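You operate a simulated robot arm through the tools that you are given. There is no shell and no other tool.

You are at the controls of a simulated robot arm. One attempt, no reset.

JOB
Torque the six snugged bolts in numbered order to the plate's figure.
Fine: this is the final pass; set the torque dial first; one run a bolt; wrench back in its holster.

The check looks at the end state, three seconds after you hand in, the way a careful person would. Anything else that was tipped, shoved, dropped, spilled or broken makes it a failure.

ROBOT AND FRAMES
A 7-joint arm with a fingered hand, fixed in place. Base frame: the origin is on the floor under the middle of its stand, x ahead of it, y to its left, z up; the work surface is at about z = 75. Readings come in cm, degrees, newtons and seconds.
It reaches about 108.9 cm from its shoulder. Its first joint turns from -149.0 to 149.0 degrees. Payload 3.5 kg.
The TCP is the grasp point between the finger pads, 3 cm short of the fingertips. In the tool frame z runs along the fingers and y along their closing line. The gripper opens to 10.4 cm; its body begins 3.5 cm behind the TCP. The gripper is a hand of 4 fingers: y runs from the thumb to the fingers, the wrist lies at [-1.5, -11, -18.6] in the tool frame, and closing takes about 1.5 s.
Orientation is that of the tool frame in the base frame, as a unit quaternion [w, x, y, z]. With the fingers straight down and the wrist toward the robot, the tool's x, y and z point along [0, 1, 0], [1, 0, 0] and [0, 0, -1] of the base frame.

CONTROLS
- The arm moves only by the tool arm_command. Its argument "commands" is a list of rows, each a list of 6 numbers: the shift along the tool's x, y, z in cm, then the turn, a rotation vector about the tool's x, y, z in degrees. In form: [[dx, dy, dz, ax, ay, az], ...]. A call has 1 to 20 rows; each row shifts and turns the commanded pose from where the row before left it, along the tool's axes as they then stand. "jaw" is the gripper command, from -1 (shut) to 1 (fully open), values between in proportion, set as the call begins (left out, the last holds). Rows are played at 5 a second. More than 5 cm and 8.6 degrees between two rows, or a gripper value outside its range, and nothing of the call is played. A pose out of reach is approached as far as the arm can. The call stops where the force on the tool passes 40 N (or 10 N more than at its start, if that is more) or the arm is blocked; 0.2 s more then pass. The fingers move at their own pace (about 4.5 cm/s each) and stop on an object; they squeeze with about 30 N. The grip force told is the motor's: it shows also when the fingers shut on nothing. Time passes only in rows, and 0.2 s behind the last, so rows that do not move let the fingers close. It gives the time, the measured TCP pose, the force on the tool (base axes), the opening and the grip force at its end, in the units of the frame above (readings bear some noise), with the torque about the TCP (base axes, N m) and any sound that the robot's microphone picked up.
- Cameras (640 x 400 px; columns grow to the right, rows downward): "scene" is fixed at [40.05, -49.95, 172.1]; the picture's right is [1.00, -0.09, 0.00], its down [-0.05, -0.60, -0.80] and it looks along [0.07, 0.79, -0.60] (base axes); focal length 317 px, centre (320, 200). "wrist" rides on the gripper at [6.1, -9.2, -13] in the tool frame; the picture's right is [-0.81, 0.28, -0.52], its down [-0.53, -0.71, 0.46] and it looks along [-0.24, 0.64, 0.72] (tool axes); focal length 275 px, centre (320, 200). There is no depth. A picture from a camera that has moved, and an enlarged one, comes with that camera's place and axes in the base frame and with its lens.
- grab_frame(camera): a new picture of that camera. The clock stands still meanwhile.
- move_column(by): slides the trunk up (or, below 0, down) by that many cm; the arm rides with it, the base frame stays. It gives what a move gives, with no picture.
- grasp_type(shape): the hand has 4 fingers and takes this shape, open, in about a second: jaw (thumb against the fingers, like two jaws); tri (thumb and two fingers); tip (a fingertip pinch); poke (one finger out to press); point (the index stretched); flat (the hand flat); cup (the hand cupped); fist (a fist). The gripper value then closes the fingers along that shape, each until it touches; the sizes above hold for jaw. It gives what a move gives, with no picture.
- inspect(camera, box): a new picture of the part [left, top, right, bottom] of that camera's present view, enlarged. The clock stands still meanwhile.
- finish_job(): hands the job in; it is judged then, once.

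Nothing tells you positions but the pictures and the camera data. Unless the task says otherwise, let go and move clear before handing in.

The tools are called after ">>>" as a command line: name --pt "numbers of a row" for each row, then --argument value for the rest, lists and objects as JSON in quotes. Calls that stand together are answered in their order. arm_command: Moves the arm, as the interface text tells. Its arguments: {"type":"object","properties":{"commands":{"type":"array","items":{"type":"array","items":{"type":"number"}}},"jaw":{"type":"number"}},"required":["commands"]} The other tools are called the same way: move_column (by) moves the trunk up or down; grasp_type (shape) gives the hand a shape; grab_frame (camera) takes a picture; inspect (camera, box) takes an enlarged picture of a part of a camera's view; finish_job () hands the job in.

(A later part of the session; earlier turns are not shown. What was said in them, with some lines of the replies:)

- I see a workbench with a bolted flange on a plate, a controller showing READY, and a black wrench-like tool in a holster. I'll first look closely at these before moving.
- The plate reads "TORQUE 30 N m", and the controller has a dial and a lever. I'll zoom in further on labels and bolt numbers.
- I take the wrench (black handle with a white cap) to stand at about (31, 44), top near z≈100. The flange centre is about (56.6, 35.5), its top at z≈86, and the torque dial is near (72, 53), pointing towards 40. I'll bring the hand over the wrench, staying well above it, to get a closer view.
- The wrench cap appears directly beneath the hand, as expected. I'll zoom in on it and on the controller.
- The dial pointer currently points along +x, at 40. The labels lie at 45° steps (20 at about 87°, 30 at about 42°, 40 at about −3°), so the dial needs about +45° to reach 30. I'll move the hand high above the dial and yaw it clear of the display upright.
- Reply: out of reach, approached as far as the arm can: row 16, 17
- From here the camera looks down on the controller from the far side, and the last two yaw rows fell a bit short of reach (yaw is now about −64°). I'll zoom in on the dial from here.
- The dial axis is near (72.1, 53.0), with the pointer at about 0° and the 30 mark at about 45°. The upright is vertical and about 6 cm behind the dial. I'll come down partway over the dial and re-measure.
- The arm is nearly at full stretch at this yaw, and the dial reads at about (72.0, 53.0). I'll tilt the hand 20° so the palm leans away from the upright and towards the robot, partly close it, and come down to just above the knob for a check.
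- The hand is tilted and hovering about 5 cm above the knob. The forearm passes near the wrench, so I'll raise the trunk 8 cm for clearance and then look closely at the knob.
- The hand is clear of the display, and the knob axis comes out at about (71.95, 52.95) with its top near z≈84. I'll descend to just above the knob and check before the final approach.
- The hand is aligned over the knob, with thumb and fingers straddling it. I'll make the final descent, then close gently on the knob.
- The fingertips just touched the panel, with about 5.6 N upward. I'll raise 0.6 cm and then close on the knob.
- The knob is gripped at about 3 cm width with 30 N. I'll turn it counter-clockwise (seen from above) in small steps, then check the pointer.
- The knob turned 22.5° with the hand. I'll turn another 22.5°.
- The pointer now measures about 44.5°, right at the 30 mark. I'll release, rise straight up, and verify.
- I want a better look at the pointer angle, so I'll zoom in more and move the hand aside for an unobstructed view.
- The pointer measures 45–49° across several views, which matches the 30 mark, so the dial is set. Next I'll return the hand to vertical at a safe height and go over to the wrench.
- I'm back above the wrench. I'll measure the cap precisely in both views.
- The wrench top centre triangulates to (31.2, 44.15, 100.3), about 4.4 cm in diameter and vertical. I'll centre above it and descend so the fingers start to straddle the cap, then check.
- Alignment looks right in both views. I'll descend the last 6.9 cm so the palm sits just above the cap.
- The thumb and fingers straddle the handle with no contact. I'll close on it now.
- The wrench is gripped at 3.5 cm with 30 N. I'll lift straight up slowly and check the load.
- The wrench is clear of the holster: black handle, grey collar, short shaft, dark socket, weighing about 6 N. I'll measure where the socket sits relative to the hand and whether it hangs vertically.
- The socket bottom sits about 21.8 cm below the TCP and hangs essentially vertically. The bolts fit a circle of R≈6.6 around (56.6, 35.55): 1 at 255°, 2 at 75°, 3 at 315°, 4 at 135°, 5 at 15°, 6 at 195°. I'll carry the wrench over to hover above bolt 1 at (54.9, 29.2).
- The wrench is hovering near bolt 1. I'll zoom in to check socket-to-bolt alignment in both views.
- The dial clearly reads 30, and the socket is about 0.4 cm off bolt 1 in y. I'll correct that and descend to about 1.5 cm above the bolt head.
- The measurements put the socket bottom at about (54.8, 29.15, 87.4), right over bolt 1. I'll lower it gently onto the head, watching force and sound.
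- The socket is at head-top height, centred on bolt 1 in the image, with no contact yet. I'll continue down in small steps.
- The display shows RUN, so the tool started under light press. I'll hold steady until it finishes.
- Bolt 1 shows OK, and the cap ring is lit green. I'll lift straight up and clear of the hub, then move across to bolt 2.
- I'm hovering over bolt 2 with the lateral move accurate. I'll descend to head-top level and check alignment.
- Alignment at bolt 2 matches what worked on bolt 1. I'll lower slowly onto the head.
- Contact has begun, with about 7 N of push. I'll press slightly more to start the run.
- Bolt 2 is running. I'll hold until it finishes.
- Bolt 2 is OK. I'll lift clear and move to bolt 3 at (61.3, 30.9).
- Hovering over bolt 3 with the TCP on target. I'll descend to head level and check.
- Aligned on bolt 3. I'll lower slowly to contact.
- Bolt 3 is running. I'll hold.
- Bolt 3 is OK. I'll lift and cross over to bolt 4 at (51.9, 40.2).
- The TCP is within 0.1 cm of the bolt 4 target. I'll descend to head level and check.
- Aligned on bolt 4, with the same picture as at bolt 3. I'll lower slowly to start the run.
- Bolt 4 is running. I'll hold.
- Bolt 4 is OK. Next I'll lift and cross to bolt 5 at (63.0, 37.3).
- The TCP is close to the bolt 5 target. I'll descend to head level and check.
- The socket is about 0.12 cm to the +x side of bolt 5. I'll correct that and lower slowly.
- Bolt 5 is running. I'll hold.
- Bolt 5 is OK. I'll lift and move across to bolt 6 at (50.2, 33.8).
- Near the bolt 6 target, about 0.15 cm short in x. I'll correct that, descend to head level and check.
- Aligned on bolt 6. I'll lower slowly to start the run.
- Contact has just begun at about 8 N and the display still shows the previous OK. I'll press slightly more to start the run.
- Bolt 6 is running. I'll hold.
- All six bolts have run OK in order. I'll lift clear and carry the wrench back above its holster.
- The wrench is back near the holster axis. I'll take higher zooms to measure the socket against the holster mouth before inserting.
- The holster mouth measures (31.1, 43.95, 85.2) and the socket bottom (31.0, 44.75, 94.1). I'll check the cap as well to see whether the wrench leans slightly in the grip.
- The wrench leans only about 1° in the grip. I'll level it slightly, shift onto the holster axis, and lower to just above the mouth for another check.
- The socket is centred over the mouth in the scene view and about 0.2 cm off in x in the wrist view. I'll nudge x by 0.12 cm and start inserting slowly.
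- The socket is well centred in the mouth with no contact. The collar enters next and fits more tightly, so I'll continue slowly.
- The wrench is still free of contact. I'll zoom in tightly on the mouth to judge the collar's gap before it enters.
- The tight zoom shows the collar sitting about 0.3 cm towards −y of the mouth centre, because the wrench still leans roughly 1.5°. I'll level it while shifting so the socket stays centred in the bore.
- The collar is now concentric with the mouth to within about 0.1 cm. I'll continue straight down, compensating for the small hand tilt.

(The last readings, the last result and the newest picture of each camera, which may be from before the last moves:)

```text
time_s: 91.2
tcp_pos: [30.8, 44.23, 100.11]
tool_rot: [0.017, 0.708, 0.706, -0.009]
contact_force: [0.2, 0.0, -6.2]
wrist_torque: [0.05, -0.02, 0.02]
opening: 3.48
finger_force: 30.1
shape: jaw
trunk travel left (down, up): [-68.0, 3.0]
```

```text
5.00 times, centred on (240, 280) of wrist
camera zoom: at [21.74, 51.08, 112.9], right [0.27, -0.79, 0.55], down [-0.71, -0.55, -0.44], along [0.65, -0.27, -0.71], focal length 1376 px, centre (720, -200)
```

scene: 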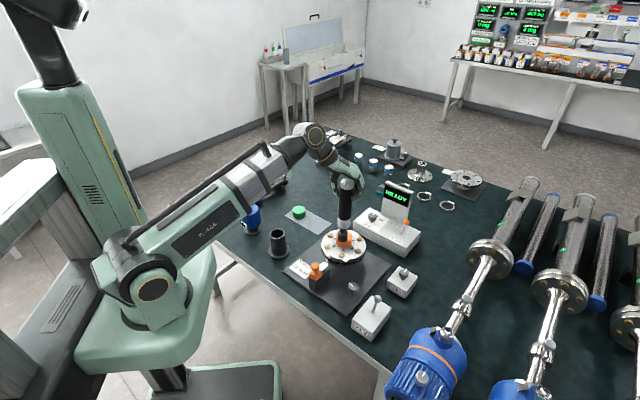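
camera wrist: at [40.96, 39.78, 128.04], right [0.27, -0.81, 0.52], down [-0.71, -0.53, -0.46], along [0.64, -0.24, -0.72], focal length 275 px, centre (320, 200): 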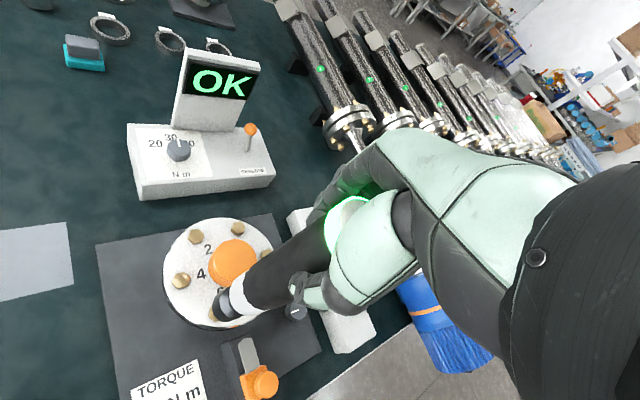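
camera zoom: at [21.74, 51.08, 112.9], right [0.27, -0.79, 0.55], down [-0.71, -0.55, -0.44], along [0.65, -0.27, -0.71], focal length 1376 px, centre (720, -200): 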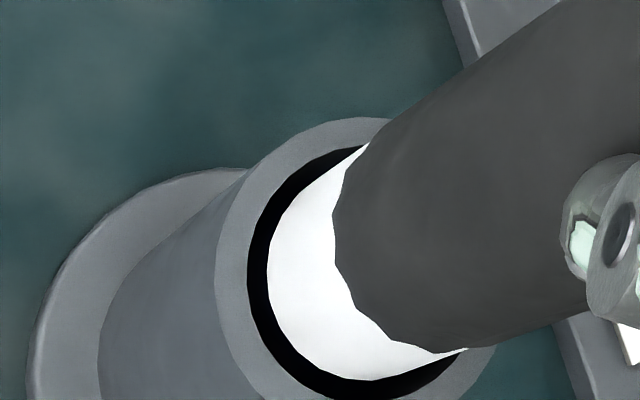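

The collar has entered cleanly with an even gap and no contact. I'll continue down the remaining 2.5 cm.

>>> arm_command --pt "0.015 -0.005 0.4 0 0 0" --pt "0.015 -0.005 0.4 0 0 0" --pt "0.015 -0.005 0.4 0 0 0" --pt "0.015 -0.005 0.4 0 0 0" --pt "0.015 -0.005 0.4 0 0 0" --pt "0 0 0 0 0 0"

>>> inspect --camera "scene" --box '[266, 220, 292, 245]'

>>> inspect --camera "wrist" --box '[200, 220, 280, 300]'

```text
time_s: 92.6
tcp_pos: [31.01, 44.41, 98.13]
tool_rot: [0.018, 0.708, 0.706, -0.009]
contact_force: [-0.4, 0.0, -6.6]
wrist_torque: [0.04, 0.04, -0.03]
opening: 3.49
finger_force: 30.0
shape: jaw
trunk travel left (down, up): [-68.0, 3.0]
```

```text
16.00 times, centred on (279, 232) of scene
camera zoom: at [40.05, -49.95, 172.1], right [1.0, -0.09, 0.0], down [-0.05, -0.6, -0.8], along [0.07, 0.79, -0.6], focal length 5079 px, centre (976, -320)
```

zoom: 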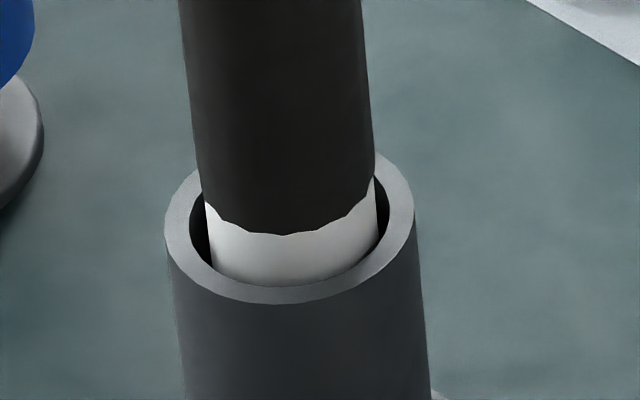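

```text
5.00 times, centred on (240, 260) of wrist
camera zoom: at [21.78, 51.07, 110.86], right [0.27, -0.79, 0.55], down [-0.71, -0.55, -0.44], along [0.65, -0.27, -0.71], focal length 1376 px, centre (720, -100)
```

zoom: 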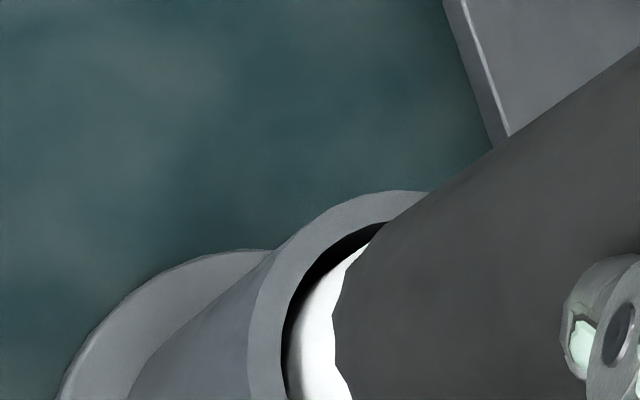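

>>> arm_command --pt "0.004 -0.001 0.12 0 0 0" --pt "0.004 -0.001 0.12 0 0 0" --pt "0.004 -0.001 0.12 0 0 0" --pt "0.004 -0.001 0.12 0 0 0" --pt "0 0 0 0 0 0"

>>> inspect --camera "scene" --box '[220, 150, 330, 270]'

```text
time_s: 93.8
tcp_pos: [30.93, 44.49, 97.72]
tool_rot: [0.018, 0.707, 0.706, -0.01]
contact_force: [-0.1, 0.7, -2.7]
wrist_torque: [0.03, 0.0, -0.01]
opening: 3.49
finger_force: 30.0
shape: jaw
trunk travel left (down, up): [-68.0, 3.0]
```

```text
3.33 times, centred on (275, 210) of scene
camera zoom: at [40.05, -49.95, 172.1], right [1.0, -0.09, 0.0], down [-0.05, -0.6, -0.8], along [0.07, 0.79, -0.6], focal length 1058 px, centre (470, 167)
```

zoom: 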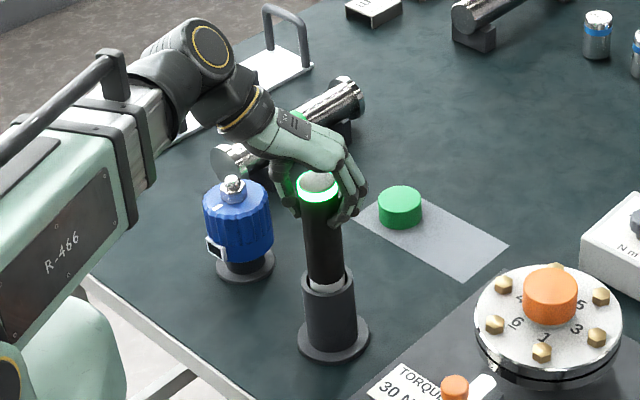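

The wrench is touching the holster floor, with half its weight carried. I'll settle it a hair more, then open the hand.

>>> arm_command --pt "0 0 0.05 0 0 0" --pt "0 0 0 0 0 0"

>>> arm_command --pt "0 0 0 0 0 0" --pt "0 0 0 0 0 0" --pt "0 0 0 0 0 0" --pt "0 0 0 0 0 0" --pt "0 0 0 0 0 0" --pt "0 0 0 0 0 0" --pt "0 0 0 0 0 0" --jaw 0.6

>>> inspect --camera "scene" --box '[220, 150, 330, 270]'

>>> grab_frame --camera "wrist"

```text
time_s: 94.4
tcp_pos: [30.79, 44.25, 97.72]
tool_rot: [0.018, 0.708, 0.706, -0.009]
contact_force: [0.9, 0.4, 3.9]
wrist_torque: [-0.01, -0.07, 0.02]
opening: 3.49
finger_force: 29.5
shape: jaw
trunk travel left (down, up): [-68.0, 3.0]
```

```text
time_s: 96.0
tcp_pos: [30.89, 44.31, 97.63]
tool_rot: [0.018, 0.708, 0.706, -0.01]
contact_force: [0.3, 1.0, 0.3]
wrist_torque: [0.01, -0.02, 0.04]
opening: 8.3
finger_force: 0.1
shape: jaw
trunk travel left (down, up): [-68.0, 3.0]
```

```text
3.33 times, centred on (275, 210) of scene
camera zoom: at [40.05, -49.95, 172.1], right [1.0, -0.09, 0.0], down [-0.05, -0.6, -0.8], along [0.07, 0.79, -0.6], focal length 1058 px, centre (470, 167)
```

zoom: 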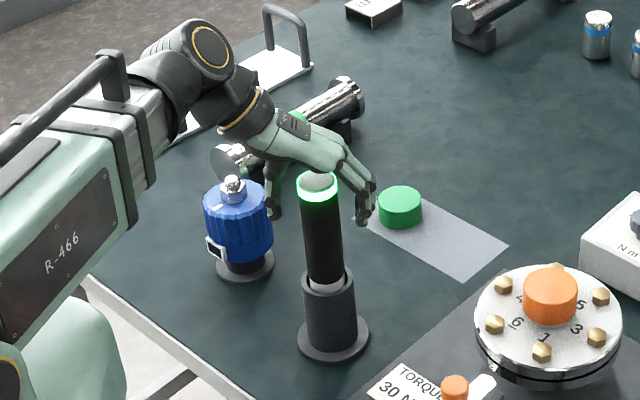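

```text
taken
camera wrist: at [21.71, 51.02, 110.38], right [0.27, -0.79, 0.55], down [-0.71, -0.55, -0.44], along [0.65, -0.27, -0.71], focal length 275 px, centre (320, 200)
```

wrist: 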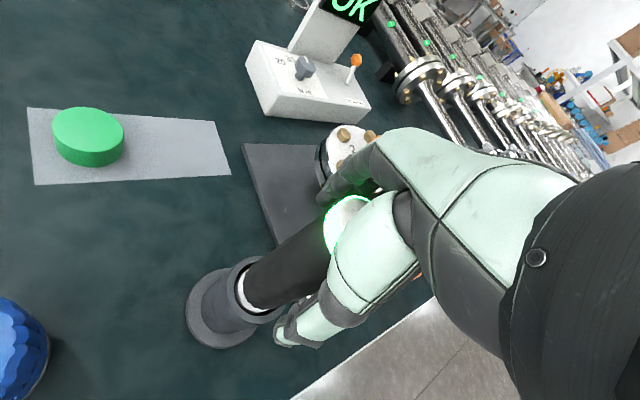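

The wrench is released and standing in its holster. I'll withdraw straight up.

>>> arm_command --pt "-0.037 0.011 -1 0 0 0" --pt "-0.074 0.022 -2 0 0 0" --pt "-0.11 0.033 -3 0 0 0" --pt "-0.15 0.044 -4 0 0 0" --pt "-0.15 0.044 -4 0 0 0" --pt "-0.15 0.044 -4 0 0 0" --pt "-0.15 0.044 -4 0 0 0" --pt "0 0 0 0 0 0"

>>> grab_frame --camera "scene"

>>> grab_frame --camera "wrist"

>>> inspect --camera "scene" --box '[230, 180, 430, 320]'

```text
time_s: 97.8
tcp_pos: [30.77, 44.26, 119.55]
tool_rot: [0.017, 0.707, 0.707, -0.01]
contact_force: [-0.9, 0.1, -0.3]
wrist_torque: [-0.01, 0.01, 0.03]
opening: 8.29
finger_force: 0.2
shape: jaw
trunk travel left (down, up): [-68.0, 3.0]
```

```text
taken
```

scene: 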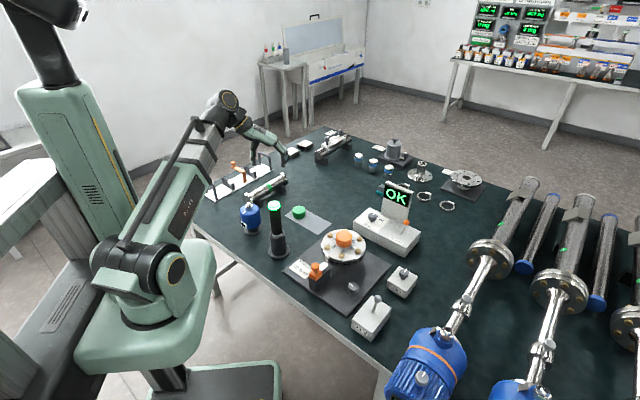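

```text
taken
camera wrist: at [21.67, 50.97, 132.43], right [0.27, -0.79, 0.55], down [-0.71, -0.55, -0.44], along [0.65, -0.27, -0.71], focal length 275 px, centre (320, 200)
```

wrist: 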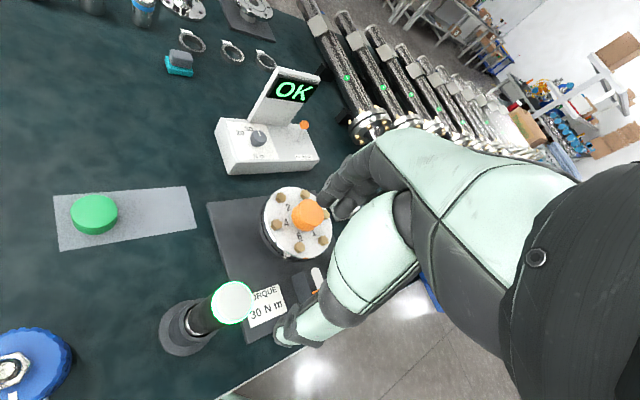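

```text
2.86 times, centred on (330, 250) of scene
camera zoom: at [40.05, -49.95, 172.1], right [1.0, -0.09, 0.0], down [-0.05, -0.6, -0.8], along [0.07, 0.79, -0.6], focal length 907 px, centre (291, 57)
```

zoom: 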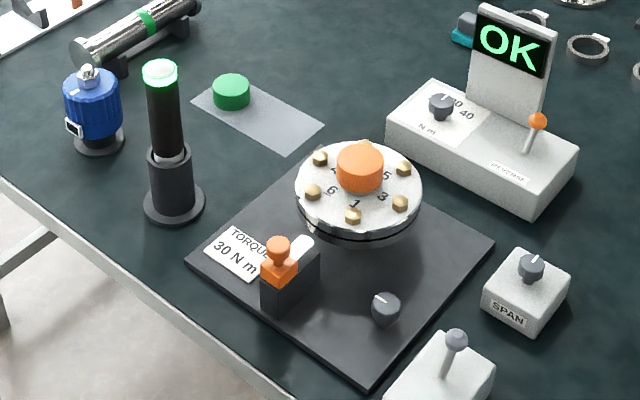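

The hand is clear. I'll do one last check that the wrench is seated as before and nothing else has changed.

>>> inspect --camera "scene" --box '[255, 195, 305, 265]'

>>> inspect --camera "scene" --box '[315, 220, 375, 270]'

>>> inspect --camera "wrist" --box '[200, 50, 340, 180]'

```text
5.71 times, centred on (280, 230) of scene
camera zoom: at [40.05, -49.95, 172.1], right [1.0, -0.09, 0.0], down [-0.05, -0.6, -0.8], along [0.07, 0.79, -0.6], focal length 1814 px, centre (549, 29)
```

zoom: 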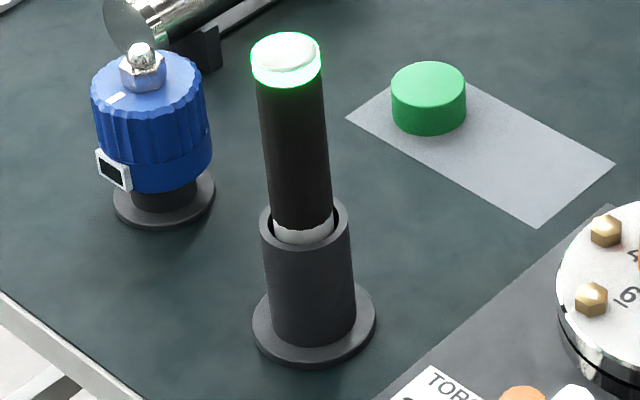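

```text
8.00 times, centred on (345, 245) of scene
camera zoom: at [40.05, -49.95, 172.1], right [1.0, -0.09, 0.0], down [-0.05, -0.6, -0.8], along [0.07, 0.79, -0.6], focal length 2539 px, centre (120, -160)
```

zoom: 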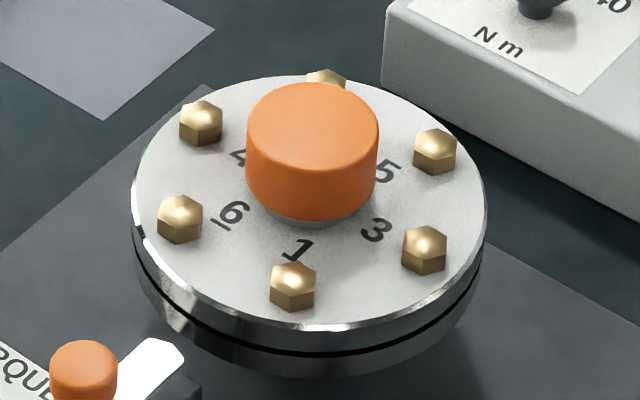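

```text
3.08 times, centred on (270, 115) of wrist
camera zoom: at [21.67, 50.97, 132.43], right [0.27, -0.79, 0.55], down [-0.71, -0.55, -0.44], along [0.65, -0.27, -0.71], focal length 847 px, centre (474, 462)
```

zoom: 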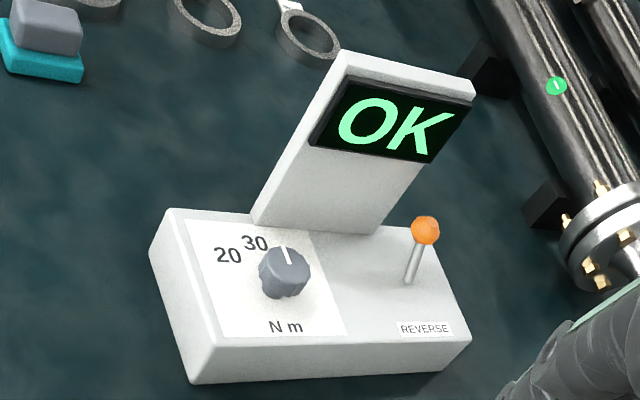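

The dial is on 30, all six bolts were run once each in numbered order, and each run ended in OK. The wrench stands in its holster as it did at the start, the hand is clear, and nothing else has moved. I'm handing in the job.

>>> finish_job

```text
The job is handed in.
```

I torqued all six bolts in numbered order, one run each. The controller showed OK at the end of every run.

- **Torque setting:** I turned the dial from 40 to 30 N m before the first run, matching the plate. The last picture still shows it on 30.
- **Wrench:** It is back in its holster, standing as it did at the start.
- **Surroundings:** In the last pictures nothing else on the bench looks tipped or shifted. I did not touch the REVERSE lever or the other controls.

While I was setting the dial, the fingertips briefly touched the controller panel at about 6 N. It left no visible effect.

The job is handed in, with the hand open and clear above the holster.
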